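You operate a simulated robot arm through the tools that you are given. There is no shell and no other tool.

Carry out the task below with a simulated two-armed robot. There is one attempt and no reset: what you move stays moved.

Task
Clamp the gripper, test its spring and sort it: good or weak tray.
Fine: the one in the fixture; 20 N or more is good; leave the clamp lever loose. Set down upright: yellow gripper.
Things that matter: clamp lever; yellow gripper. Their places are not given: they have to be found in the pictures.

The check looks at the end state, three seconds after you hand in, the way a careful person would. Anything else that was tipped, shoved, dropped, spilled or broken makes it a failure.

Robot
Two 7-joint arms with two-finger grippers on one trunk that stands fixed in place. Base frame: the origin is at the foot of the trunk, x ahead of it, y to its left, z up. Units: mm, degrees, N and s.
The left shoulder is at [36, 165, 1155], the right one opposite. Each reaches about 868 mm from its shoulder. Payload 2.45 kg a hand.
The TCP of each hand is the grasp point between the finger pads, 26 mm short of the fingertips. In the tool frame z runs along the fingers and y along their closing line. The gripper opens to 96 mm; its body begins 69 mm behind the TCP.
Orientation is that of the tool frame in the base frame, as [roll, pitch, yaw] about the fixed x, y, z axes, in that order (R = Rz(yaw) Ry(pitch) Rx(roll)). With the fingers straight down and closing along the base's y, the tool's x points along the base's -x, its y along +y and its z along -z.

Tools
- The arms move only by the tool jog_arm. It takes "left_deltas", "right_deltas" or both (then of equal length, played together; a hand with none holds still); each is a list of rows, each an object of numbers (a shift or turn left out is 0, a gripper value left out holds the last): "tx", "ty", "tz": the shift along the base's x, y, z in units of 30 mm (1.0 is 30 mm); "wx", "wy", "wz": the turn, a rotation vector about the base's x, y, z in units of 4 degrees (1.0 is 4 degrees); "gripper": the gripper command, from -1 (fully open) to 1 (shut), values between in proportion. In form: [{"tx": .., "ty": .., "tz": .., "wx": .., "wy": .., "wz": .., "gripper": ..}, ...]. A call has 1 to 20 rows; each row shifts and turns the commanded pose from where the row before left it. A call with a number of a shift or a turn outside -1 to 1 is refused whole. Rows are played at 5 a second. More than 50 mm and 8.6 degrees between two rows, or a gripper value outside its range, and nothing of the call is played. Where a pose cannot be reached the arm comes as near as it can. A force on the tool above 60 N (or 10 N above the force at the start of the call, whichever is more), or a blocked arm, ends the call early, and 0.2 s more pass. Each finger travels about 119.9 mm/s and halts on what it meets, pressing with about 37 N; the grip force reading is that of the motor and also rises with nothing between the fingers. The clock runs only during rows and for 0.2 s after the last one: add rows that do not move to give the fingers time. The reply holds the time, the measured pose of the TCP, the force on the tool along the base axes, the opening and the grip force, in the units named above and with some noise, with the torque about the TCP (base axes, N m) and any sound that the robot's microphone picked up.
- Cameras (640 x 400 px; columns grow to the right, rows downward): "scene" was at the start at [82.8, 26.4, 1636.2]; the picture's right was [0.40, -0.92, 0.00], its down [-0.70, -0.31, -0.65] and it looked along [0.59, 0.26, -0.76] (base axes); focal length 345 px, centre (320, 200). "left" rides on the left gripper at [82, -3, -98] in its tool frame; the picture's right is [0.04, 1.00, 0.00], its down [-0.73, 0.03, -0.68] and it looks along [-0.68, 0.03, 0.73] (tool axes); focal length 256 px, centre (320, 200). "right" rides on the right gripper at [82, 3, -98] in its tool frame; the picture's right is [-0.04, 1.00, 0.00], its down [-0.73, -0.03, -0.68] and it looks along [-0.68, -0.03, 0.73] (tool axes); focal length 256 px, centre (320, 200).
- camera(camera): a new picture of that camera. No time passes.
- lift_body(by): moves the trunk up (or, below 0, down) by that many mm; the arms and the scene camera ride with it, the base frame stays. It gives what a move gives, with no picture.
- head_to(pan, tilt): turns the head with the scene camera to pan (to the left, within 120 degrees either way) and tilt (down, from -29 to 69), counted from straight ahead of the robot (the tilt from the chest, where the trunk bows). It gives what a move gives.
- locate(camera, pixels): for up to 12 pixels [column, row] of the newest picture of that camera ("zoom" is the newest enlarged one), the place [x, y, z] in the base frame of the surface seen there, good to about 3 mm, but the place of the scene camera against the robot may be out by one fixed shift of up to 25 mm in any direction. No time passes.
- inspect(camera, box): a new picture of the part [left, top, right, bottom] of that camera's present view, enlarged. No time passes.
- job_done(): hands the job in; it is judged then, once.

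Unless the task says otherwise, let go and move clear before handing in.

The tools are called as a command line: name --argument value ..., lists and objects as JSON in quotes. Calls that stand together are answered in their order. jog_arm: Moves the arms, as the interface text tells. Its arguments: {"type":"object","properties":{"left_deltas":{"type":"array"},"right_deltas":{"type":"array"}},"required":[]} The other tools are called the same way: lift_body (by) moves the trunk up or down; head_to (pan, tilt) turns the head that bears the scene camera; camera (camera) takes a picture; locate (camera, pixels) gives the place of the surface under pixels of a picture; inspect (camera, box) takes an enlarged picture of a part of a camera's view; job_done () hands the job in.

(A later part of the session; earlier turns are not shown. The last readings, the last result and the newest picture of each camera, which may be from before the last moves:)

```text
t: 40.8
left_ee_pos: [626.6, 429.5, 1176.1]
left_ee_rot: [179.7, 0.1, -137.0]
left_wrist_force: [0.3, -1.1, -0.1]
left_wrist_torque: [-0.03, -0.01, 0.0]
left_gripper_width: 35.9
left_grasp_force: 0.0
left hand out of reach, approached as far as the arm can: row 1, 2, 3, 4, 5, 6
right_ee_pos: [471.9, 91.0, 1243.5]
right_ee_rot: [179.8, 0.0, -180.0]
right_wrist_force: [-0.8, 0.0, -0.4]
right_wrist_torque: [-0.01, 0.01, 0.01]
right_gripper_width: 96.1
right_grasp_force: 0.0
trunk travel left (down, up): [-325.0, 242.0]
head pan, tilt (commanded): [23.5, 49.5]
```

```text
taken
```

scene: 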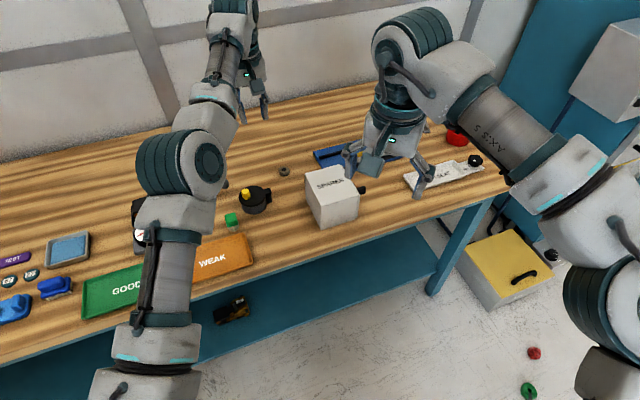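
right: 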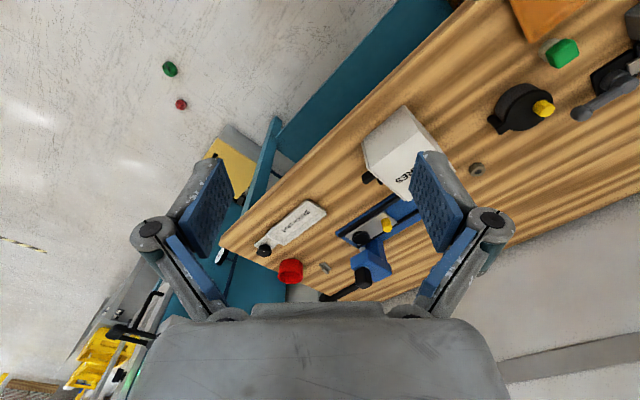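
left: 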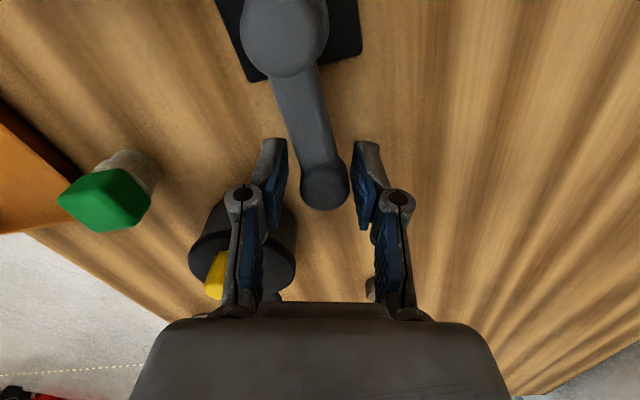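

Still creeping along the edge of reach. Moving right worked before, so I'll sweep right with an inward component; the space around (600,330,1176) is free.

jog_arm --left_deltas '[{"tx": -0.1, "ty": -0.9}, {"tx": -0.2, "ty": -0.9}, {"tx": -0.3, "ty": -0.9}, {}, {}]'

camera --camera "scene"

```text
t: 42.0
left_ee_pos: [641.2, 355.0, 1187.6]
left_ee_rot: [179.8, -0.2, -136.9]
left_wrist_force: [1.0, -0.5, -1.0]
left_wrist_torque: [0.02, -0.01, -0.04]
left_gripper_width: 36.0
left_grasp_force: 0.1
left hand out of reach, approached as far as the arm can: row 1, 2, 3
right_ee_pos: [471.5, 93.9, 1243.2]
right_ee_rot: [179.9, 0.0, -180.0]
right_wrist_force: [0.7, -0.7, 0.6]
right_wrist_torque: [-0.02, -0.03, 0.03]
right_gripper_width: 96.0
right_grasp_force: 0.0
trunk travel left (down, up): [-325.0, 242.0]
head pan, tilt (commanded): [23.5, 49.5]
```

```text
taken
```

scene: 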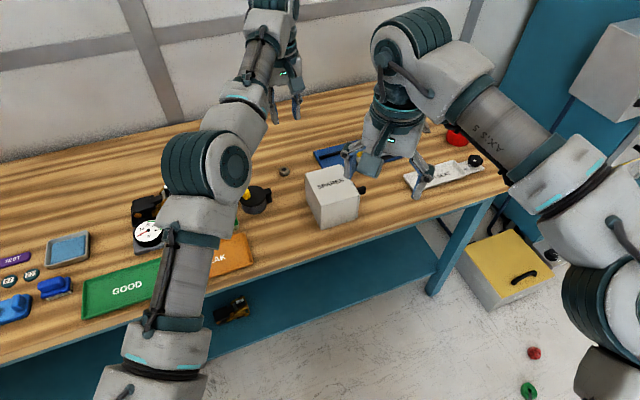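

The elbow bend grows (200,165). The hand is rather high, so I'll come down here; below is only open bench and the SPARES box, whose top is near z 960 at (680,250).

jog_arm --left_deltas '[{"tx": -0.6, "tz": -0.9}, {"tx": -0.6, "tz": -0.9}, {"tx": -0.6, "tz": -0.6}, {}, {}]'

```text
t: 43.2
left_ee_pos: [655.2, 368.3, 1141.2]
left_ee_rot: [179.9, -0.1, -136.9]
left_wrist_force: [-0.8, 0.0, -0.8]
left_wrist_torque: [0.0, -0.01, -0.03]
left_gripper_width: 36.0
left_grasp_force: 0.0
left hand out of reach, approached as far as the arm can: row 1, 2, 3
right_ee_pos: [472.3, 91.5, 1243.5]
right_ee_rot: [179.8, 0.0, -180.0]
right_wrist_force: [0.0, 0.2, 0.0]
right_wrist_torque: [-0.01, 0.0, 0.01]
right_gripper_width: 96.0
right_grasp_force: 0.1
trunk travel left (down, up): [-325.0, 242.0]
head pan, tilt (commanded): [23.5, 49.5]
```

Asking for inward only slides the hand along the same surface. I'll measure where the elbow and wrist actually are with the scene camera to understand the limit.

head_to --pan 30 --tilt 35

camera --camera "scene"

```text
t: 44.0
left_ee_pos: [654.6, 367.5, 1141.3]
left_ee_rot: [179.8, -0.1, -136.9]
left_wrist_force: [-1.0, -0.6, 1.0]
left_wrist_torque: [0.0, 0.0, 0.01]
left_gripper_width: 36.0
left_grasp_force: 0.0
right_ee_pos: [471.4, 91.9, 1243.5]
right_ee_rot: [179.8, 0.0, 180.0]
right_wrist_force: [0.4, 0.2, 0.1]
right_wrist_torque: [-0.01, 0.02, -0.02]
right_gripper_width: 96.1
right_grasp_force: 0.1
trunk travel left (down, up): [-325.0, 242.0]
head pan, tilt (commanded): [30.0, 35.0]
```

```text
taken
```

scene: 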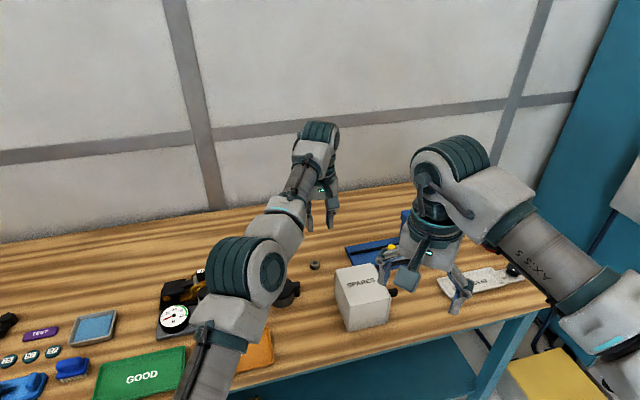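

locate --camera "scene" --pixels '[[245, 270], [272, 270], [225, 330], [275, 235], [290, 205], [310, 160], [318, 128], [325, 170], [330, 215], [205, 380], [450, 158], [430, 215]]'

```text
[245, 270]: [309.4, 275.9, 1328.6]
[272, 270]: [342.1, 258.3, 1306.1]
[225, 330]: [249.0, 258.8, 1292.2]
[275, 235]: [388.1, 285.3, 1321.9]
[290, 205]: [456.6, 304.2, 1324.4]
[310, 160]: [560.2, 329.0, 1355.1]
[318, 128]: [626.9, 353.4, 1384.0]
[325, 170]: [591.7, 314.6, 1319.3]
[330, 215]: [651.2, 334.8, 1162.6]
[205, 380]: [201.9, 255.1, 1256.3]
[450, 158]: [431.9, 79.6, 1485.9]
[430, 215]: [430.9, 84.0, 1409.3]
```

The elbow sits near (330,280,1290) and the wrist near (640,360,1340), so the arm is almost fully straight with the elbow up. Going down should flex it in its natural direction, so I'll lower the hand over the open bench while staying above z 1030.

jog_arm --left_deltas '[{"tz": -0.6, "ty": 0.2}, {"tz": -0.6, "ty": 0.2}, {"tz": -0.6, "ty": 0.2}, {"tz": -0.6, "ty": 0.2}, {"tz": -0.6, "ty": 0.2}, {}, {}]'

```text
t: 45.6
left_ee_pos: [667.8, 402.2, 1054.6]
left_ee_rot: [179.8, 0.0, -136.8]
left_wrist_force: [-0.3, -0.8, 0.4]
left_wrist_torque: [0.0, -0.02, 0.01]
left_gripper_width: 35.9
left_grasp_force: 0.3
left hand out of reach, approached as far as the arm can: row 1, 3, 5
right_ee_pos: [472.1, 93.2, 1244.1]
right_ee_rot: [179.9, 0.1, -180.0]
right_wrist_force: [-0.3, -0.3, -0.6]
right_wrist_torque: [0.0, 0.0, 0.01]
right_gripper_width: 95.9
right_grasp_force: 0.1
trunk travel left (down, up): [-325.0, 242.0]
head pan, tilt (commanded): [30.0, 35.0]
```

Two of the five rows were fully reached, so it is loosening a little. I'll test small inward steps.

jog_arm --left_deltas '[{"tx": -0.1, "ty": -0.05}, {"tx": -0.1, "ty": -0.05}, {"tx": -0.1, "ty": -0.05}, {"tx": -0.1, "ty": -0.05}, {"tx": -0.1, "ty": -0.05}, {"tx": -0.1, "ty": -0.05}, {"tx": -0.1, "ty": -0.05}, {"tx": -0.1, "ty": -0.05}, {"tx": -0.1, "ty": -0.05}, {"tx": -0.1, "ty": -0.05}, {}]'

```text
t: 48.0
left_ee_pos: [666.7, 397.8, 1058.7]
left_ee_rot: [179.8, 0.0, -136.9]
left_wrist_force: [0.2, -0.6, -0.6]
left_wrist_torque: [-0.03, -0.04, 0.0]
left_gripper_width: 36.0
left_grasp_force: 0.1
left hand out of reach, approached as far as the arm can: row 1, 2, 3, 4, 5, 6, 7, 9, 10
right_ee_pos: [471.1, 91.2, 1243.4]
right_ee_rot: [179.9, 0.0, -180.0]
right_wrist_force: [-0.4, 1.0, -0.1]
right_wrist_torque: [0.03, 0.0, -0.03]
right_gripper_width: 96.0
right_grasp_force: 0.0
trunk travel left (down, up): [-325.0, 242.0]
head pan, tilt (commanded): [30.0, 35.0]
```

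Small steps also fail, because the elbow is exactly straight. Pitching the hand so the fingers swing back toward the robot should use the elbow as part of the motion and bend it, so I'll do that in free space at z 1060.

jog_arm --left_deltas '[{"wx": -0.3, "wy": 0.95, "tx": -0.4, "ty": -0.12}, {"wx": -0.3, "wy": 0.95, "tx": -0.4, "ty": -0.12}, {"wx": -0.3, "wy": 0.95, "tx": -0.4, "ty": -0.12}, {"wx": -0.3, "wy": 0.95, "tx": -0.4, "ty": -0.12}, {"wx": -0.3, "wy": 0.95, "tx": -0.4, "ty": -0.12}, {"wx": -0.3, "wy": 0.95, "tx": -0.4, "ty": -0.12}, {"wx": -0.3, "wy": 0.95, "tx": -0.4, "ty": -0.12}, {"wx": -0.3, "wy": 0.95, "tx": -0.4, "ty": -0.12}, {}]'

camera --camera "scene"

```text
t: 50.0
left_ee_pos: [603.0, 402.5, 1068.1]
left_ee_rot: [172.2, -16.4, -132.2]
left_wrist_force: [-0.1, -0.5, -0.6]
left_wrist_torque: [-0.01, 0.0, 0.01]
left_gripper_width: 36.0
left_grasp_force: 0.1
left hand out of reach, approached as far as the arm can: row 4, 5, 6, 7, 8
right_ee_pos: [471.8, 91.9, 1243.5]
right_ee_rot: [179.9, 0.0, -180.0]
right_wrist_force: [0.0, 1.0, -0.2]
right_wrist_torque: [0.0, -0.01, -0.02]
right_gripper_width: 96.0
right_grasp_force: 0.1
trunk travel left (down, up): [-325.0, 242.0]
head pan, tilt (commanded): [30.0, 35.0]
```

```text
taken
```

scene: 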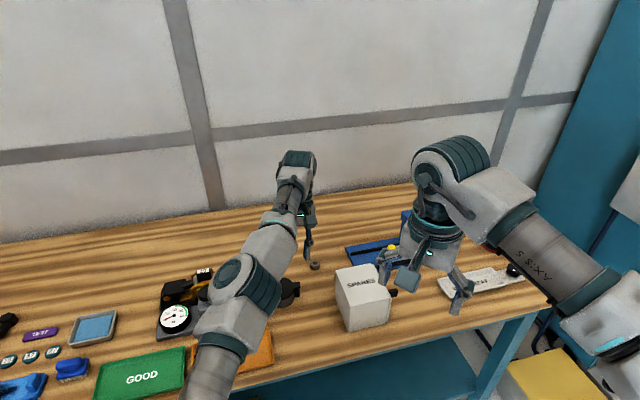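

The pitch reached about 18° before the wrist limit, and the elbow has rolled in the picture (245,285). I'll test moving inward from this pose.

jog_arm --left_deltas '[{"tx": -0.4, "ty": -0.15, "tz": -0.1}, {"tx": -0.4, "ty": -0.15, "tz": -0.1}, {"tx": -0.4, "ty": -0.15, "tz": -0.1}, {"tx": -0.4, "ty": -0.15, "tz": -0.1}, {}]'

```text
t: 51.2
left_ee_pos: [550.9, 382.5, 1056.6]
left_ee_rot: [172.3, -16.4, -132.4]
left_wrist_force: [-1.5, 0.4, -0.3]
left_wrist_torque: [0.02, 0.02, 0.01]
left_gripper_width: 35.9
left_grasp_force: 0.0
right_ee_pos: [471.6, 92.2, 1243.0]
right_ee_rot: [179.9, 0.0, 179.9]
right_wrist_force: [0.0, -0.4, 0.3]
right_wrist_torque: [-0.01, -0.02, 0.02]
right_gripper_width: 96.0
right_grasp_force: 0.0
trunk travel left (down, up): [-325.0, 242.0]
head pan, tilt (commanded): [30.0, 35.0]
```

All rows were reached, so the elbow is free again at (551,383,1057). I'll keep drawing inward while bringing the hand back to vertical.

jog_arm --left_deltas '[{"tx": -0.7, "ty": 0.0}, {"tx": -0.7, "ty": 0.0}, {"tx": -0.5, "ty": 0.1, "wx": 0.3, "wy": -0.95}, {"tx": -0.5, "ty": 0.1, "wx": 0.3, "wy": -0.95}, {"tx": -0.5, "ty": 0.1, "wx": 0.3, "wy": -0.95}, {"tx": -0.5, "ty": 0.1, "wx": 0.3, "wy": -0.95}, {"wx": 0.1, "wy": -0.5}, {}]'

camera --camera "scene"

```text
t: 53.0
left_ee_pos: [448.8, 394.4, 1055.3]
left_ee_rot: [-178.6, -0.8, -133.6]
left_wrist_force: [0.5, 1.0, 0.0]
left_wrist_torque: [-0.01, -0.01, 0.01]
left_gripper_width: 35.7
left_grasp_force: 0.1
right_ee_pos: [471.4, 91.4, 1242.9]
right_ee_rot: [179.9, 0.0, 180.0]
right_wrist_force: [-0.3, -0.1, 0.5]
right_wrist_torque: [-0.01, -0.01, 0.02]
right_gripper_width: 96.1
right_grasp_force: 0.1
trunk travel left (down, up): [-325.0, 242.0]
head pan, tilt (commanded): [30.0, 35.0]
```

```text
taken
```

scene: 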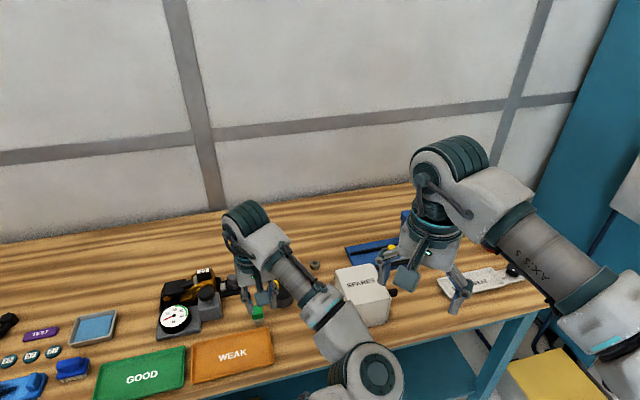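

The arm is free and the hand vertical at (449,394,1055), but the elbow now points inward to the right (370,375). I'll check where it is relative to the trunk and box.

head_to --pan 15 --tilt 60

camera --camera "scene"

```text
t: 53.9
left_ee_pos: [448.8, 394.7, 1055.0]
left_ee_rot: [-178.6, -0.8, -133.7]
left_wrist_force: [0.7, -0.4, 0.4]
left_wrist_torque: [0.02, 0.02, 0.01]
left_gripper_width: 35.9
left_grasp_force: 0.0
right_ee_pos: [472.5, 91.6, 1244.3]
right_ee_rot: [179.9, 0.1, 180.0]
right_wrist_force: [-0.2, 0.9, 0.0]
right_wrist_torque: [-0.01, -0.03, 0.0]
right_gripper_width: 96.1
right_grasp_force: 0.0
trunk travel left (down, up): [-325.0, 242.0]
head pan, tilt (commanded): [15.0, 60.0]
```

```text
taken
```

scene: 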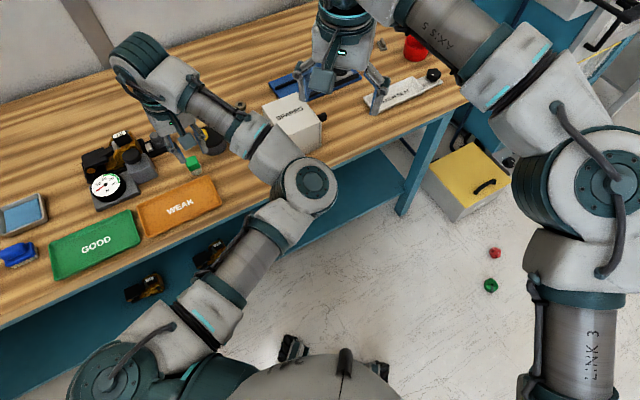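

locate --camera "scene" --pixels '[[312, 180], [295, 195], [270, 155], [230, 120], [150, 55], [250, 260], [115, 370], [590, 170], [290, 128], [345, 375]]'

```text
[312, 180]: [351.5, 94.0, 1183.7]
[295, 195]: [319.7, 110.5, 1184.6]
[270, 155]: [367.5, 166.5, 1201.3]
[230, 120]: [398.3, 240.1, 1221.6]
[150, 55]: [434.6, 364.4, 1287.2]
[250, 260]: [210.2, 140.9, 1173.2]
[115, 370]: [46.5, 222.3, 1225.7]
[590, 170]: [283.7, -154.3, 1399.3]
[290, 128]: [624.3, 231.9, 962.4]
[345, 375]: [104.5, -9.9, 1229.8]
```

The left elbow sits near (345,110,1140), clear of the trunk and right arm, and this pose leaves the fixture visible to the head camera. Next I'll close the fingers into a pusher, tilt them 30° forward to avoid stretching, and go to a point short of the lever, high up.

jog_arm --left_deltas '[{"tx": 0.41, "ty": 0.494, "tz": -0.23, "wx": 0.663, "wy": -0.663, "wz": -0.044, "gripper": 1.0}, {"tx": 0.41, "ty": 0.494, "tz": -0.23, "wx": 0.663, "wy": -0.663, "wz": -0.044}, {"tx": 0.41, "ty": 0.494, "tz": -0.23, "wx": 0.663, "wy": -0.663, "wz": -0.044}, {"tx": 0.41, "ty": 0.494, "tz": -0.23, "wx": 0.663, "wy": -0.663, "wz": -0.044}, {"tx": 0.41, "ty": 0.494, "tz": -0.23, "wx": 0.663, "wy": -0.663, "wz": -0.044}, {"tx": 0.41, "ty": 0.494, "tz": -0.23, "wx": 0.663, "wy": -0.663, "wz": -0.044}, {"tx": 0.41, "ty": 0.494, "tz": -0.23, "wx": 0.663, "wy": -0.663, "wz": -0.044}, {"tx": 0.41, "ty": 0.494, "tz": -0.23, "wx": 0.663, "wy": -0.663, "wz": -0.044}, {}]'

head_to --pan 35 --tilt 45

camera --camera "scene"

camera --camera "left"

```text
t: 55.9
left_ee_pos: [548.1, 512.6, 1001.1]
left_ee_rot: [-178.2, 29.2, -135.0]
left_wrist_force: [0.6, 1.1, 0.3]
left_wrist_torque: [0.0, 0.0, 0.01]
left_gripper_width: 0.0
left_grasp_force: 28.5
right_ee_pos: [471.3, 91.0, 1243.4]
right_ee_rot: [179.9, 0.1, -179.9]
right_wrist_force: [0.5, 0.3, -0.7]
right_wrist_torque: [0.0, 0.02, 0.01]
right_gripper_width: 95.8
right_grasp_force: 0.1
trunk travel left (down, up): [-325.0, 242.0]
head pan, tilt (commanded): [15.0, 60.0]
```

```text
t: 56.7
left_ee_pos: [547.9, 513.3, 1001.2]
left_ee_rot: [-178.2, 29.1, -135.1]
left_wrist_force: [0.3, 0.4, 0.3]
left_wrist_torque: [0.02, -0.04, 0.01]
left_gripper_width: 0.2
left_grasp_force: 27.8
right_ee_pos: [472.3, 91.5, 1243.7]
right_ee_rot: [180.0, 0.1, -179.9]
right_wrist_force: [-0.3, -0.2, 0.7]
right_wrist_torque: [-0.02, -0.02, 0.0]
right_gripper_width: 96.0
right_grasp_force: 0.0
trunk travel left (down, up): [-325.0, 242.0]
head pan, tilt (commanded): [35.0, 45.0]
```

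```text
taken
```

scene: 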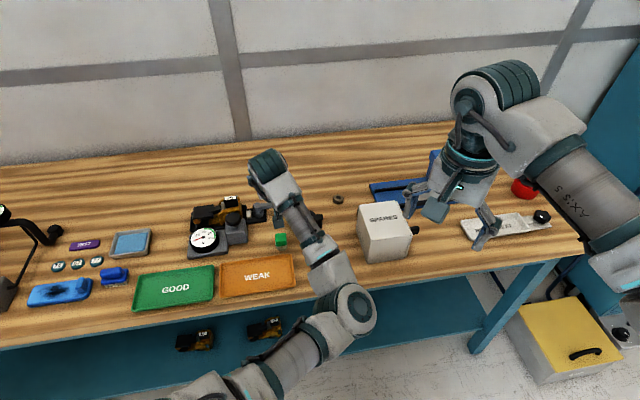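

```text
taken
```

left: 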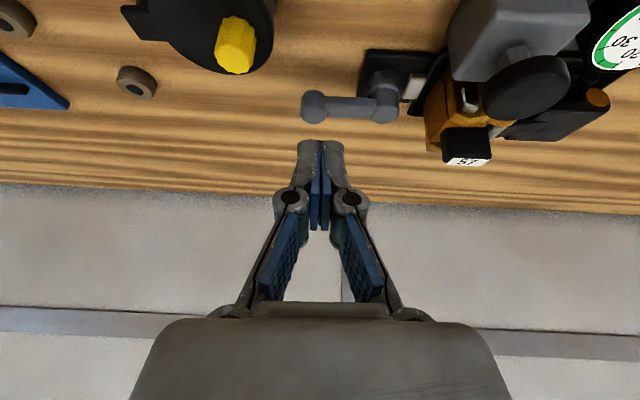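

The head camera now has a clear view of the fixture and dial (205,237), and the hand camera sees the lever past the closed fingers. I'll enlarge both to judge the jaw's starting gap.

inspect --camera "scene" --box '[170, 180, 290, 260]'

inspect --camera "left" --box '[280, 0, 640, 200]'

```text
5.00 times, centred on (230, 220) of scene
```

zoom: 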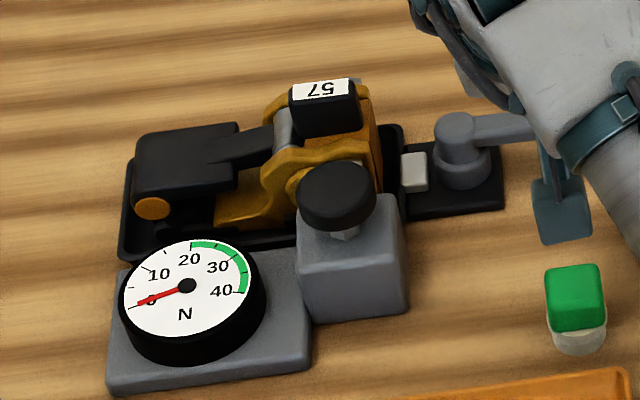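

```text
1.78 times, centred on (460, 100) of left
```

zoom: 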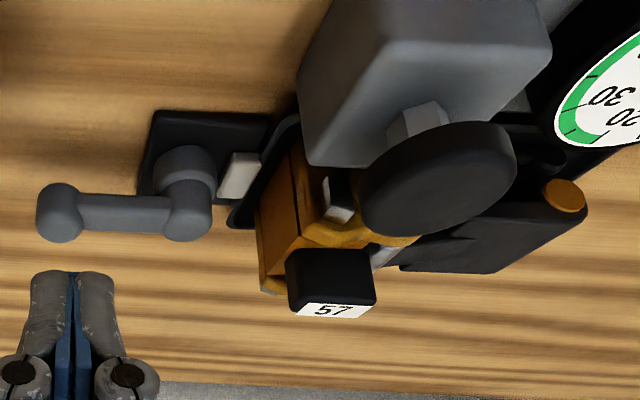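

The jaw (zoom 413,170) stands off the nest and the tip is about 60 mm short of the lever. I'll lower straight down to lever height here.

jog_arm --left_deltas '[{"tz": -0.67}, {"tz": -0.67}, {"tz": -0.67}, {"tz": -0.67}, {"tz": -0.67}, {}]'

camera --camera "left"

inspect --camera "scene" --box '[190, 170, 350, 270]'

```text
t: 58.1
left_ee_pos: [548.0, 512.1, 900.8]
left_ee_rot: [-178.1, 29.3, -134.9]
left_wrist_force: [0.4, 0.2, -0.2]
left_wrist_torque: [0.01, -0.02, 0.02]
left_gripper_width: 0.0
left_grasp_force: 28.6
right_ee_pos: [471.6, 92.7, 1243.5]
right_ee_rot: [179.9, 0.0, 180.0]
right_wrist_force: [-0.3, -0.4, 1.2]
right_wrist_torque: [0.01, 0.0, -0.01]
right_gripper_width: 96.2
right_grasp_force: 0.0
trunk travel left (down, up): [-325.0, 242.0]
head pan, tilt (commanded): [35.0, 45.0]
```

```text
taken
```

left: 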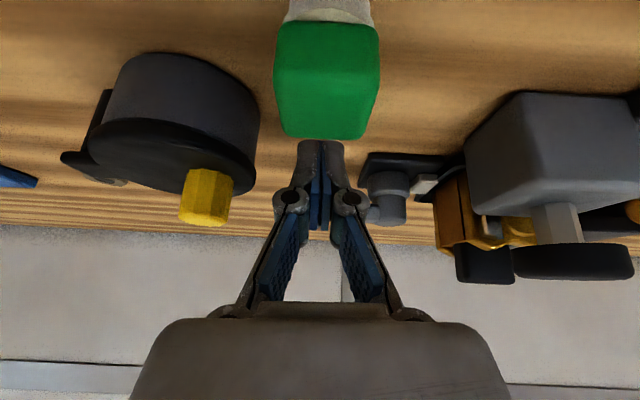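

```text
4.00 times, centred on (270, 220) of scene
```

zoom: 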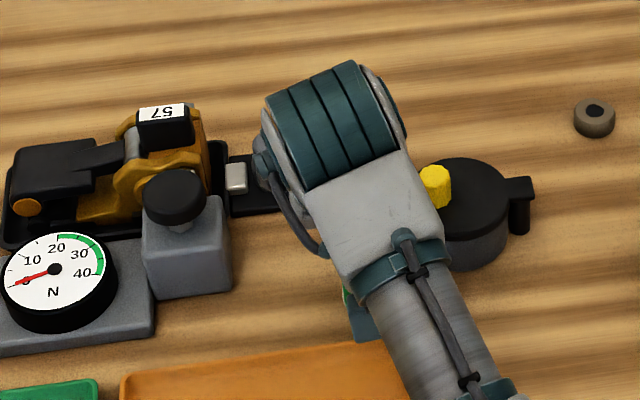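

The green bottle (327,80) lies just ahead of and below the hand camera, so I'll check its exact height before pushing forward.

locate --camera "left" --pixels '[[327, 40], [327, 100], [327, 130], [282, 125], [372, 128], [310, 10], [320, 150], [390, 215], [365, 215], [395, 180], [200, 195], [208, 180]]'

```text
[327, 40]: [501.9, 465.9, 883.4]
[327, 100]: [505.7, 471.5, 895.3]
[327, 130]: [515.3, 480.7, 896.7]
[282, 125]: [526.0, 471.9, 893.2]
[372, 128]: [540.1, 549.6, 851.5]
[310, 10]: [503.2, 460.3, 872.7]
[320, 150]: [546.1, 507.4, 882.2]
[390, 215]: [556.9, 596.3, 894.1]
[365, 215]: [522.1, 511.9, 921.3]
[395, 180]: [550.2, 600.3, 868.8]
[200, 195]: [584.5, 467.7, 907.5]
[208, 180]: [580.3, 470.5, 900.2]
```

The bottle top is at z 897, right under the hand camera's path. I'll yaw the hand about 22° so the camera passes beside the bottle, not over it.

jog_arm --left_deltas '[{"wz": -0.92}, {"wz": -0.92}, {"wz": -0.92}, {"wz": -0.92}, {"wz": -0.92}, {"wz": -0.92}, {}]'

camera --camera "left"

inspect --camera "scene" --box '[190, 170, 350, 270]'

```text
t: 59.7
left_ee_pos: [547.2, 512.5, 898.9]
left_ee_rot: [-178.3, 29.2, -157.1]
left_wrist_force: [0.0, -0.4, 0.5]
left_wrist_torque: [-0.02, 0.0, -0.02]
left_gripper_width: 0.0
left_grasp_force: 29.1
right_ee_pos: [471.1, 92.2, 1243.9]
right_ee_rot: [179.9, 0.0, 179.9]
right_wrist_force: [-0.2, 0.5, -0.4]
right_wrist_torque: [-0.02, 0.0, 0.0]
right_gripper_width: 96.1
right_grasp_force: 0.0
trunk travel left (down, up): [-325.0, 242.0]
head pan, tilt (commanded): [35.0, 45.0]
```

```text
taken
```

left: 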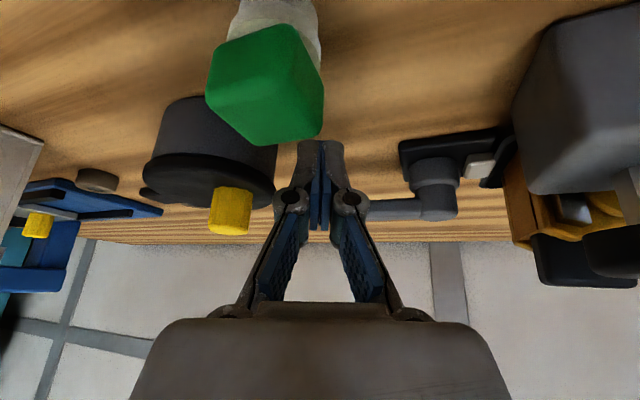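

```text
4.00 times, centred on (270, 220) of scene
```

zoom: 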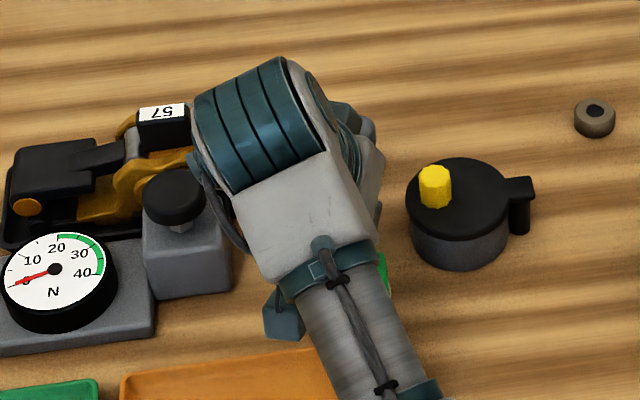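

The camera now clears the bottle on the left. I'll advance toward the lever and then push gently about 15 to 20 mm to the far side, watching the force.

jog_arm --left_deltas '[{"tx": 0.4, "ty": 0.4}, {"tx": 0.4, "ty": 0.4}, {"tx": 0.118, "ty": 0.118}, {"tx": 0.118, "ty": 0.118}, {"tx": 0.118, "ty": 0.118}, {"tx": 0.118, "ty": 0.118}, {}]'

camera --camera "left"

```text
t: 61.3
left_ee_pos: [580.9, 546.3, 899.3]
left_ee_rot: [-178.0, 28.7, -157.2]
left_wrist_force: [-35.3, -22.2, -8.1]
left_wrist_torque: [-0.46, 0.68, 0.22]
left_gripper_width: 0.0
left_grasp_force: 28.7
right_ee_pos: [469.2, 88.8, 1243.9]
right_ee_rot: [179.7, 0.2, -179.9]
right_wrist_force: [-0.3, 0.2, 0.2]
right_wrist_torque: [0.04, 0.02, 0.01]
right_gripper_width: 95.9
right_grasp_force: 0.0
trunk travel left (down, up): [-325.0, 242.0]
head pan, tilt (commanded): [35.0, 45.0]
```

```text
taken
```

left: 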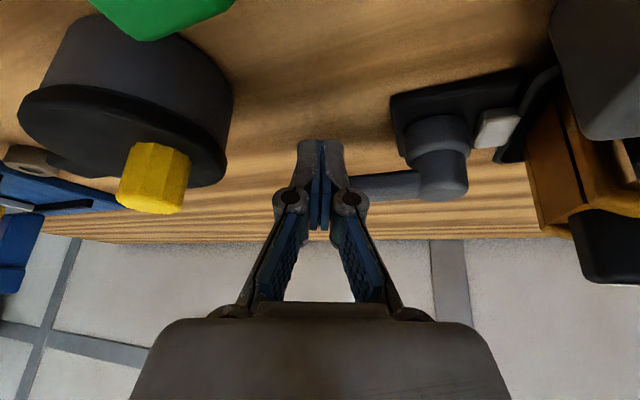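

The push met 42 N of resistance at v ≈ 797 without moving the lever, so that side is its stop. I'll back off at once and try the opposite direction.

jog_arm --left_deltas '[{"tx": -0.236, "ty": -0.236}, {"tx": -0.4, "ty": -0.4}, {}]'

camera --camera "left"

```text
t: 62.1
left_ee_pos: [567.9, 528.5, 902.3]
left_ee_rot: [-178.3, 29.3, -157.3]
left_wrist_force: [0.6, -0.1, 0.6]
left_wrist_torque: [0.02, 0.03, 0.04]
left_gripper_width: 0.2
left_grasp_force: 28.2
right_ee_pos: [471.9, 88.5, 1244.0]
right_ee_rot: [179.7, 0.0, 180.0]
right_wrist_force: [0.8, -0.6, 0.4]
right_wrist_torque: [0.02, 0.01, 0.02]
right_gripper_width: 96.1
right_grasp_force: 0.1
trunk travel left (down, up): [-325.0, 242.0]
head pan, tilt (commanded): [35.0, 45.0]
```

```text
taken
```

left: 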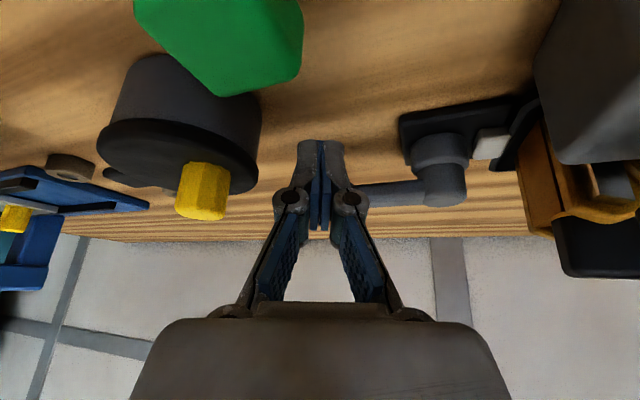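

I'm free of contact now. I'll lift up, reduce the tilt to about 20°, and carry the closed fingers over to the far side of the lever.

jog_arm --left_deltas '[{"tz": 0.75, "wx": -0.22, "wy": 0.52, "wz": 0.75}, {"tz": 0.75, "wx": -0.22, "wy": 0.52, "wz": 0.75}, {"tz": 0.75, "wx": -0.22, "wy": 0.52, "wz": 0.75}, {"tz": 0.75, "wx": -0.22, "wy": 0.52, "wz": 0.75}, {"tx": 0.6, "ty": 0.69}, {"tx": 0.6, "ty": 0.69}, {"tx": 0.6, "ty": 0.69}, {}]'

camera --camera "left"

```text
t: 63.9
left_ee_pos: [621.6, 590.1, 989.7]
left_ee_rot: [-179.4, 20.3, -145.5]
left_wrist_force: [-0.4, -0.2, 0.3]
left_wrist_torque: [0.0, 0.02, 0.0]
left_gripper_width: 0.1
left_grasp_force: 28.8
right_ee_pos: [472.1, 89.8, 1243.3]
right_ee_rot: [179.8, 0.0, 179.9]
right_wrist_force: [-0.5, 0.5, -0.7]
right_wrist_torque: [0.01, 0.06, -0.01]
right_gripper_width: 96.1
right_grasp_force: 0.1
trunk travel left (down, up): [-325.0, 242.0]
head pan, tilt (commanded): [35.0, 45.0]
```

```text
taken
```

left: 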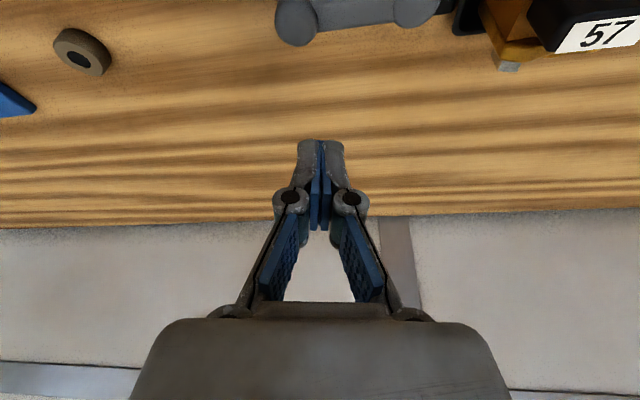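

The tip is over the bench beyond the lever end (296,20). I'll shift a further 8 mm outward for clearance and lower behind the lever.

jog_arm --left_deltas '[{"tx": 0.2, "ty": 0.2}, {"tz": -0.75}, {"tz": -0.75}, {"tz": -0.75}, {"tz": -0.7}, {}]'

camera --camera "left"

inspect --camera "scene" --box '[170, 150, 330, 250]'

```text
t: 65.3
left_ee_pos: [626.1, 599.7, 899.8]
left_ee_rot: [-179.3, 20.2, -145.4]
left_wrist_force: [0.0, -0.8, 0.9]
left_wrist_torque: [0.01, -0.02, 0.0]
left_gripper_width: 0.0
left_grasp_force: 28.8
right_ee_pos: [472.1, 93.2, 1243.2]
right_ee_rot: [179.9, 0.1, -179.9]
right_wrist_force: [-0.6, 0.6, 0.6]
right_wrist_torque: [0.0, -0.01, -0.01]
right_gripper_width: 96.2
right_grasp_force: 0.0
trunk travel left (down, up): [-325.0, 242.0]
head pan, tilt (commanded): [35.0, 45.0]
```

```text
taken
```

left: 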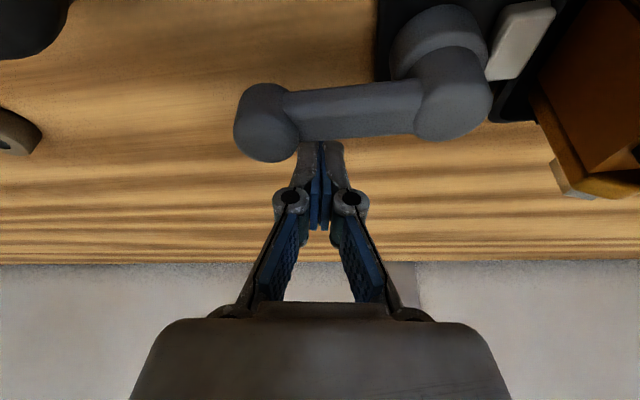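

```text
4.00 times, centred on (250, 200) of scene
```

zoom: 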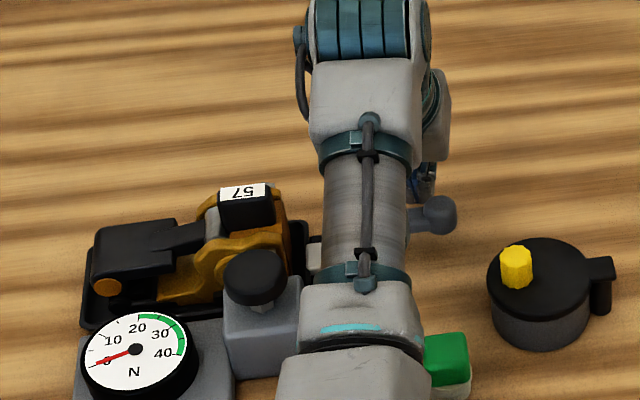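

The fingertips are just behind the lever arm (305,143) with no contact force. I'll now pull gently toward the robot in 5 mm steps.

jog_arm --left_deltas '[{"tx": -0.118, "ty": -0.118}, {"tx": -0.118, "ty": -0.118}, {"tx": -0.118, "ty": -0.118}, {"tx": -0.105, "ty": -0.13}, {"tx": -0.105, "ty": -0.13}, {}]'

camera --camera "left"

```text
t: 66.7
left_ee_pos: [609.6, 581.6, 900.5]
left_ee_rot: [-179.3, 20.1, -145.4]
left_wrist_force: [0.6, 1.1, 1.1]
left_wrist_torque: [0.02, -0.01, -0.03]
left_gripper_width: 0.1
left_grasp_force: 27.9
right_ee_pos: [471.8, 93.1, 1241.7]
right_ee_rot: [180.0, 0.0, -180.0]
right_wrist_force: [0.6, -0.7, -0.1]
right_wrist_torque: [-0.01, 0.02, 0.03]
right_gripper_width: 96.0
right_grasp_force: 0.1
trunk travel left (down, up): [-325.0, 242.0]
head pan, tilt (commanded): [35.0, 45.0]
```

```text
taken
```

left: 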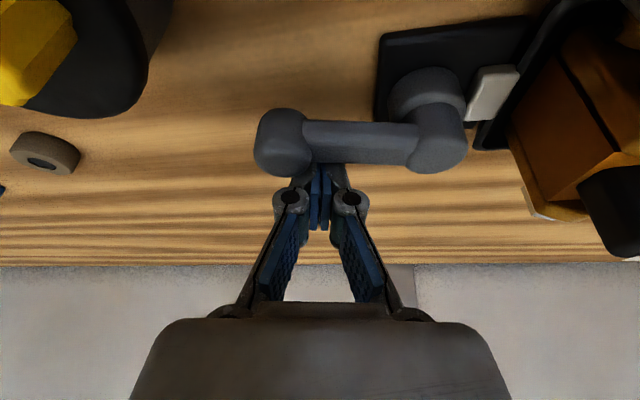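

The lever turned about 13° with almost no force, so this is the clamping direction. I'll keep following its arc toward about -50° and check again.

jog_arm --left_deltas '[{"tx": -0.038, "ty": -0.165}, {"tx": -0.111, "ty": -0.13}, {"tx": -0.12, "ty": -0.125}, {"tx": -0.127, "ty": -0.113}, {"tx": -0.141, "ty": -0.099}, {"tx": -0.146, "ty": -0.09}, {"tx": -0.156, "ty": -0.071}, {}]'

camera --camera "left"

inspect --camera "scene" --box '[170, 150, 330, 250]'

```text
t: 68.5
left_ee_pos: [583.9, 557.1, 901.7]
left_ee_rot: [-179.3, 20.2, -145.5]
left_wrist_force: [1.2, 1.0, 1.2]
left_wrist_torque: [0.0, -0.01, 0.01]
left_gripper_width: 0.0
left_grasp_force: 28.7
right_ee_pos: [470.8, 93.0, 1241.7]
right_ee_rot: [179.9, 0.1, 180.0]
right_wrist_force: [-0.1, 1.0, -0.4]
right_wrist_torque: [0.02, 0.03, 0.0]
right_gripper_width: 95.9
right_grasp_force: 0.0
trunk travel left (down, up): [-325.0, 242.0]
head pan, tilt (commanded): [35.0, 45.0]
```

```text
taken
```

left: 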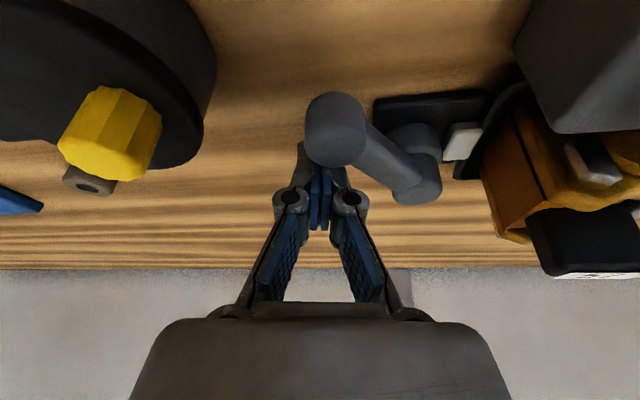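

```text
4.00 times, centred on (250, 200) of scene
```

zoom: 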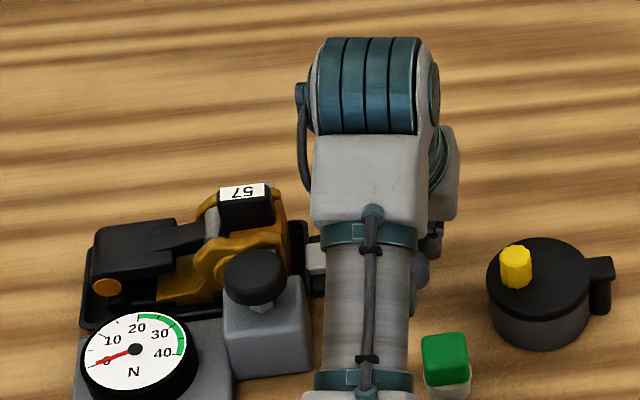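

The lever is now at about -50° with hardly any force, and the jaw is closing on the nest (460,140). I'll continue along the arc.

jog_arm --left_deltas '[{"tx": -0.16, "ty": -0.061}, {"tx": -0.165, "ty": -0.047}, {"tx": -0.167, "ty": -0.035}, {"tx": -0.172, "ty": -0.0165}, {"tx": -0.172, "ty": -0.002}, {}]'

camera --camera "left"

inspect --camera "scene" --box '[170, 150, 330, 250]'

```text
t: 69.9
left_ee_pos: [559.9, 552.6, 901.0]
left_ee_rot: [-179.3, 20.1, -145.5]
left_wrist_force: [1.1, 0.2, -0.4]
left_wrist_torque: [0.03, -0.03, 0.0]
left_gripper_width: 0.1
left_grasp_force: 28.6
right_ee_pos: [472.4, 91.7, 1242.8]
right_ee_rot: [179.9, 0.0, 179.9]
right_wrist_force: [-0.2, -0.8, -0.5]
right_wrist_torque: [-0.03, 0.02, -0.01]
right_gripper_width: 96.2
right_grasp_force: 0.1
trunk travel left (down, up): [-325.0, 242.0]
head pan, tilt (commanded): [35.0, 45.0]
```

```text
taken
```

left: 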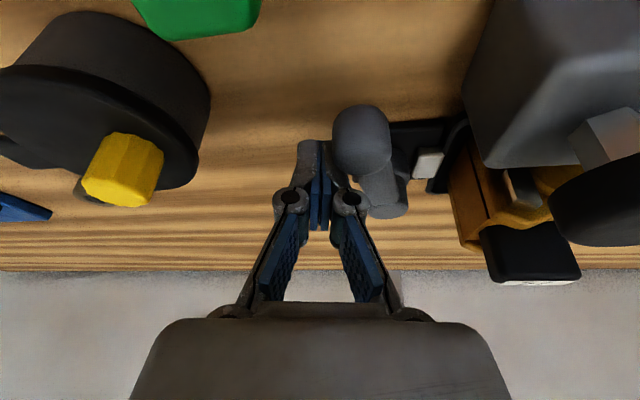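

```text
4.00 times, centred on (250, 200) of scene
```

zoom: 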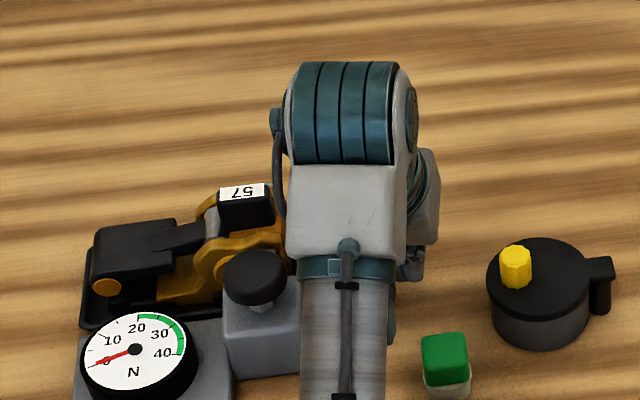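

The lever is near -75° and still moves freely, with the jaw tucked against the nest. I'll continue in small steps toward -90° and watch for the clamp load.

jog_arm --left_deltas '[{"tx": -0.17, "ty": 0.014}, {"tx": -0.172, "ty": 0.026}, {"tx": -0.165, "ty": 0.042}, {}]'

camera --camera "left"

```text
t: 70.9
left_ee_pos: [543.5, 553.6, 899.9]
left_ee_rot: [-179.2, 20.1, -145.4]
left_wrist_force: [0.9, -0.7, 0.7]
left_wrist_torque: [0.01, -0.02, 0.0]
left_gripper_width: 0.2
left_grasp_force: 28.5
right_ee_pos: [471.1, 91.5, 1243.7]
right_ee_rot: [-180.0, 0.0, 180.0]
right_wrist_force: [0.9, 0.0, -0.3]
right_wrist_torque: [0.01, 0.0, -0.03]
right_gripper_width: 96.1
right_grasp_force: 0.1
trunk travel left (down, up): [-325.0, 242.0]
head pan, tilt (commanded): [35.0, 45.0]
```

```text
taken
```

left: 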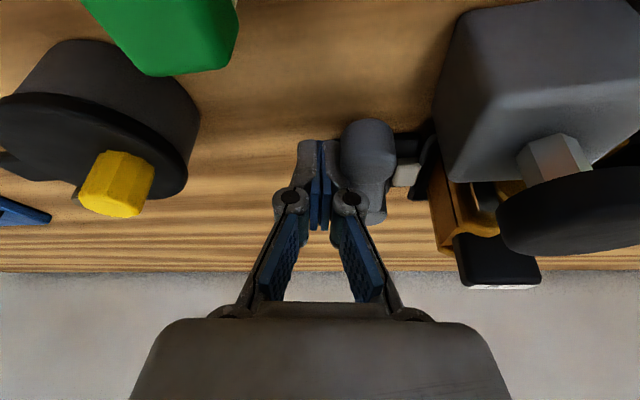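

The lever points almost straight at the robot now and there is still no load. I'll continue a few more small steps until it meets its end.

jog_arm --left_deltas '[{"tx": -0.16, "ty": 0.057}, {"tx": -0.158, "ty": 0.068}, {}]'

camera --camera "left"

inspect --camera "scene" --box '[170, 150, 330, 250]'

```text
t: 71.7
left_ee_pos: [540.6, 554.0, 901.7]
left_ee_rot: [-179.3, 20.5, -146.0]
left_wrist_force: [51.3, -14.4, 3.8]
left_wrist_torque: [-0.02, -0.12, -0.34]
left_gripper_width: 0.1
left_grasp_force: 27.8
right_ee_pos: [478.1, 88.9, 1241.0]
right_ee_rot: [179.8, -0.3, -179.9]
right_wrist_force: [0.2, 0.4, 0.4]
right_wrist_torque: [0.01, -0.01, 0.01]
right_gripper_width: 96.3
right_grasp_force: 0.1
trunk travel left (down, up): [-325.0, 242.0]
head pan, tilt (commanded): [35.0, 45.0]
```

```text
taken
```

left: 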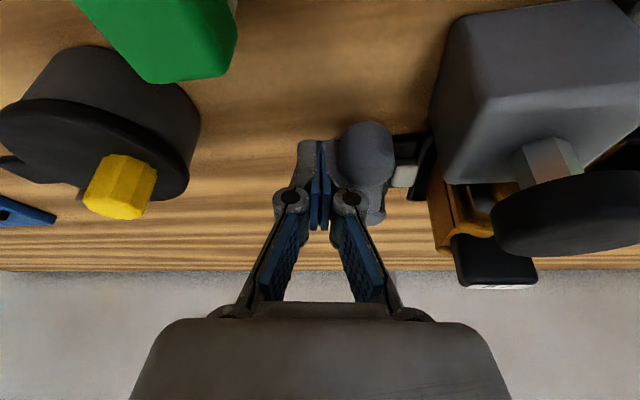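

```text
4.00 times, centred on (250, 200) of scene
```

zoom: 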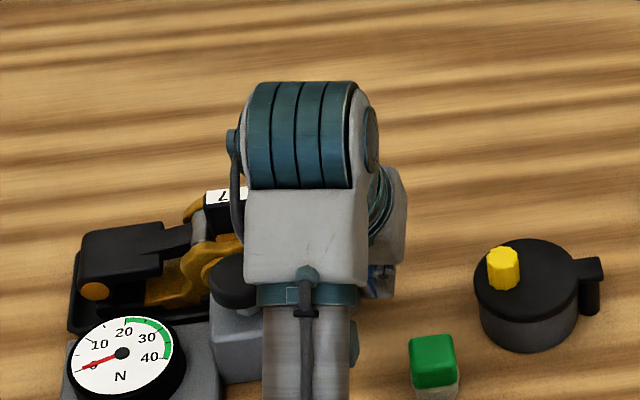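

It met its end stop with about 53 N at roughly -90°, so the lever is fully over. I'll back off sideways and lift away, then look at whether it stays clamped.

jog_arm --left_deltas '[{"tx": 0.3, "ty": -0.15}, {"tx": 0.3, "ty": -0.3}, {"tz": 0.8}, {"tz": 0.8}, {"tz": 0.8}, {"tz": 0.8}, {}]'

camera --camera "left"

camera --camera "scene"

```text
t: 73.3
left_ee_pos: [550.8, 546.9, 996.8]
left_ee_rot: [-179.2, 20.2, -145.5]
left_wrist_force: [-0.4, -0.1, -0.4]
left_wrist_torque: [0.01, -0.02, -0.01]
left_gripper_width: 0.0
left_grasp_force: 28.1
right_ee_pos: [470.9, 92.9, 1242.9]
right_ee_rot: [179.8, 0.0, 180.0]
right_wrist_force: [0.3, 0.9, -0.7]
right_wrist_torque: [0.0, 0.0, 0.01]
right_gripper_width: 96.0
right_grasp_force: 0.0
trunk travel left (down, up): [-325.0, 242.0]
head pan, tilt (commanded): [35.0, 45.0]
```

```text
taken
```

left: 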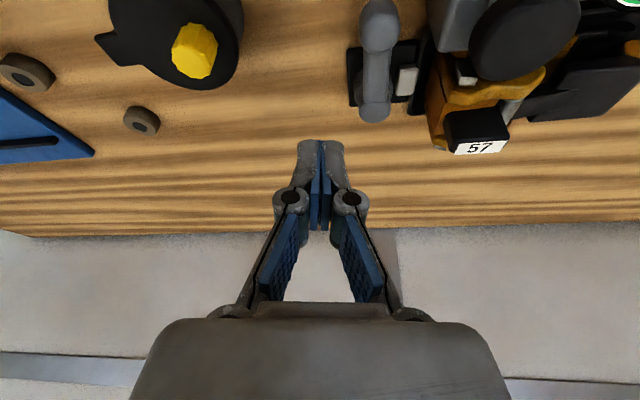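

```text
taken
```

scene: 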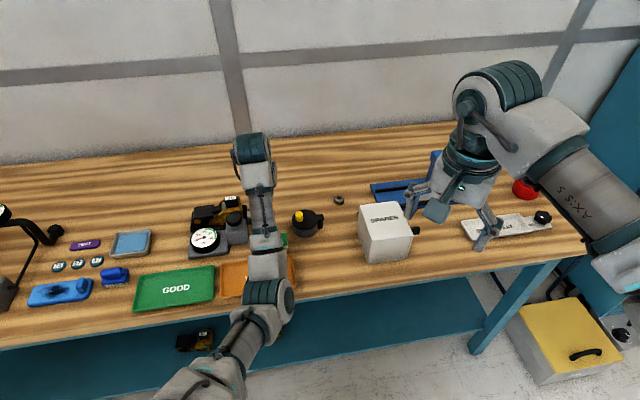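

The lever stays pointing at the robot (377,60). I'll zoom in to see whether the jaw has pressed against the gripper.

inspect --camera "left" --box '[320, 0, 640, 180]'

inspect --camera "scene" --box '[170, 180, 290, 260]'

locate --camera "left" --pixels '[[406, 70], [406, 92], [380, 20], [378, 45], [373, 105], [525, 40], [535, 25], [478, 147], [478, 125], [570, 90], [460, 95], [490, 80]]'

```text
2.00 times, centred on (480, 90) of left
```

zoom: 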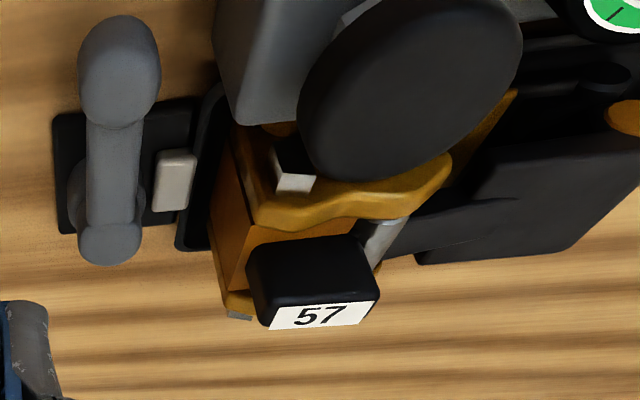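

```text
5.00 times, centred on (230, 220) of scene
```

zoom: 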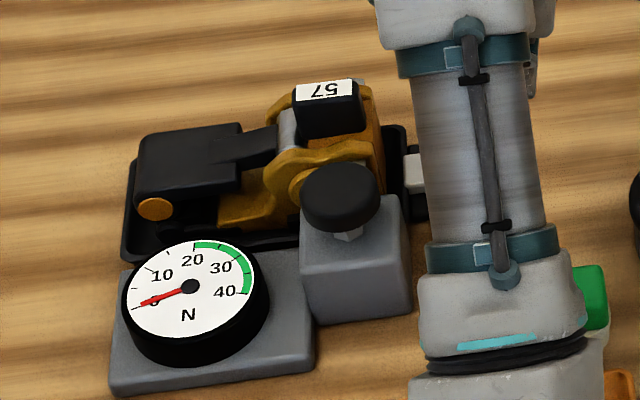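

```text
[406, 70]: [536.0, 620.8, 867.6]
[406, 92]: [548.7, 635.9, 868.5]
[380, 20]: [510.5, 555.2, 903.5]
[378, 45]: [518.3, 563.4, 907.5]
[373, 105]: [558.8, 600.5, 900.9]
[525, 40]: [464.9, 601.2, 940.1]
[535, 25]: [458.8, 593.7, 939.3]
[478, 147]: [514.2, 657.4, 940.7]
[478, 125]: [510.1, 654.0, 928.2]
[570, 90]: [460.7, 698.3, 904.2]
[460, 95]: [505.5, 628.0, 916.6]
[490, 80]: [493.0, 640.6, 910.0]
```

The lever reached about -90° and rests there; the jaw lies against the nest wall. Next is the plunger, so I'll straighten the hand and stop short of the knob to measure its centre precisely.

jog_arm --left_deltas '[{"tz": 0.8}, {"tx": -0.7, "ty": 0.04, "wx": -0.47, "wy": 0.687, "wz": 0.43}, {"tx": -0.7, "ty": 0.04, "wx": -0.47, "wy": 0.687, "wz": 0.43}, {"tx": -0.7, "ty": 0.04, "wx": -0.47, "wy": 0.687, "wz": 0.43}, {"tx": -0.7, "ty": 0.04, "wx": -0.47, "wy": 0.687, "wz": 0.43}, {"tx": -0.7, "ty": 0.04, "wx": -0.47, "wy": 0.687, "wz": 0.43}, {"tx": -0.7, "ty": 0.04, "wx": -0.47, "wy": 0.687, "wz": 0.43}, {}]'

camera --camera "left"

inspect --camera "left" --box '[220, 40, 420, 165]'

camera --camera "scene"

```text
t: 75.1
left_ee_pos: [426.7, 553.1, 1022.4]
left_ee_rot: [178.9, 0.3, -135.3]
left_wrist_force: [-0.3, 0.0, -0.6]
left_wrist_torque: [0.05, 0.05, 0.02]
left_gripper_width: 0.0
left_grasp_force: 28.2
right_ee_pos: [471.7, 92.2, 1243.0]
right_ee_rot: [179.9, 0.0, -180.0]
right_wrist_force: [-0.4, -0.3, 0.5]
right_wrist_torque: [0.0, -0.01, 0.03]
right_gripper_width: 95.9
right_grasp_force: 0.1
trunk travel left (down, up): [-325.0, 242.0]
head pan, tilt (commanded): [35.0, 45.0]
```

```text
taken
```

left: 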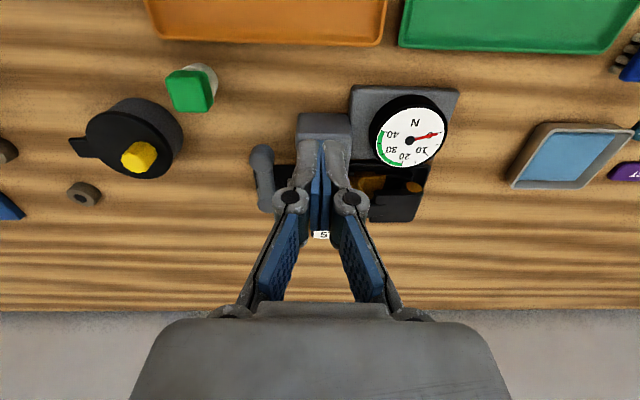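

```text
3.20 times, centred on (320, 102) of left
```

zoom: 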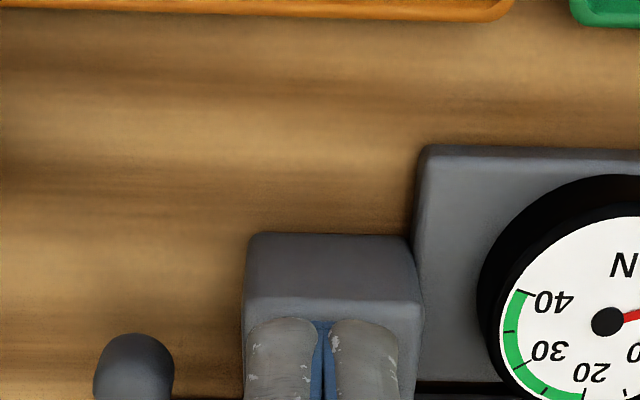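

```text
taken
```

scene: 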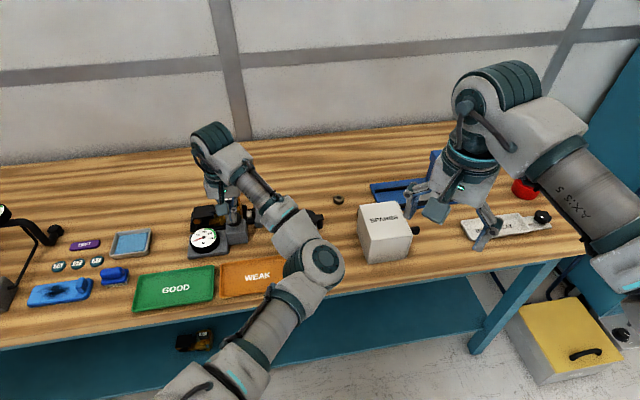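

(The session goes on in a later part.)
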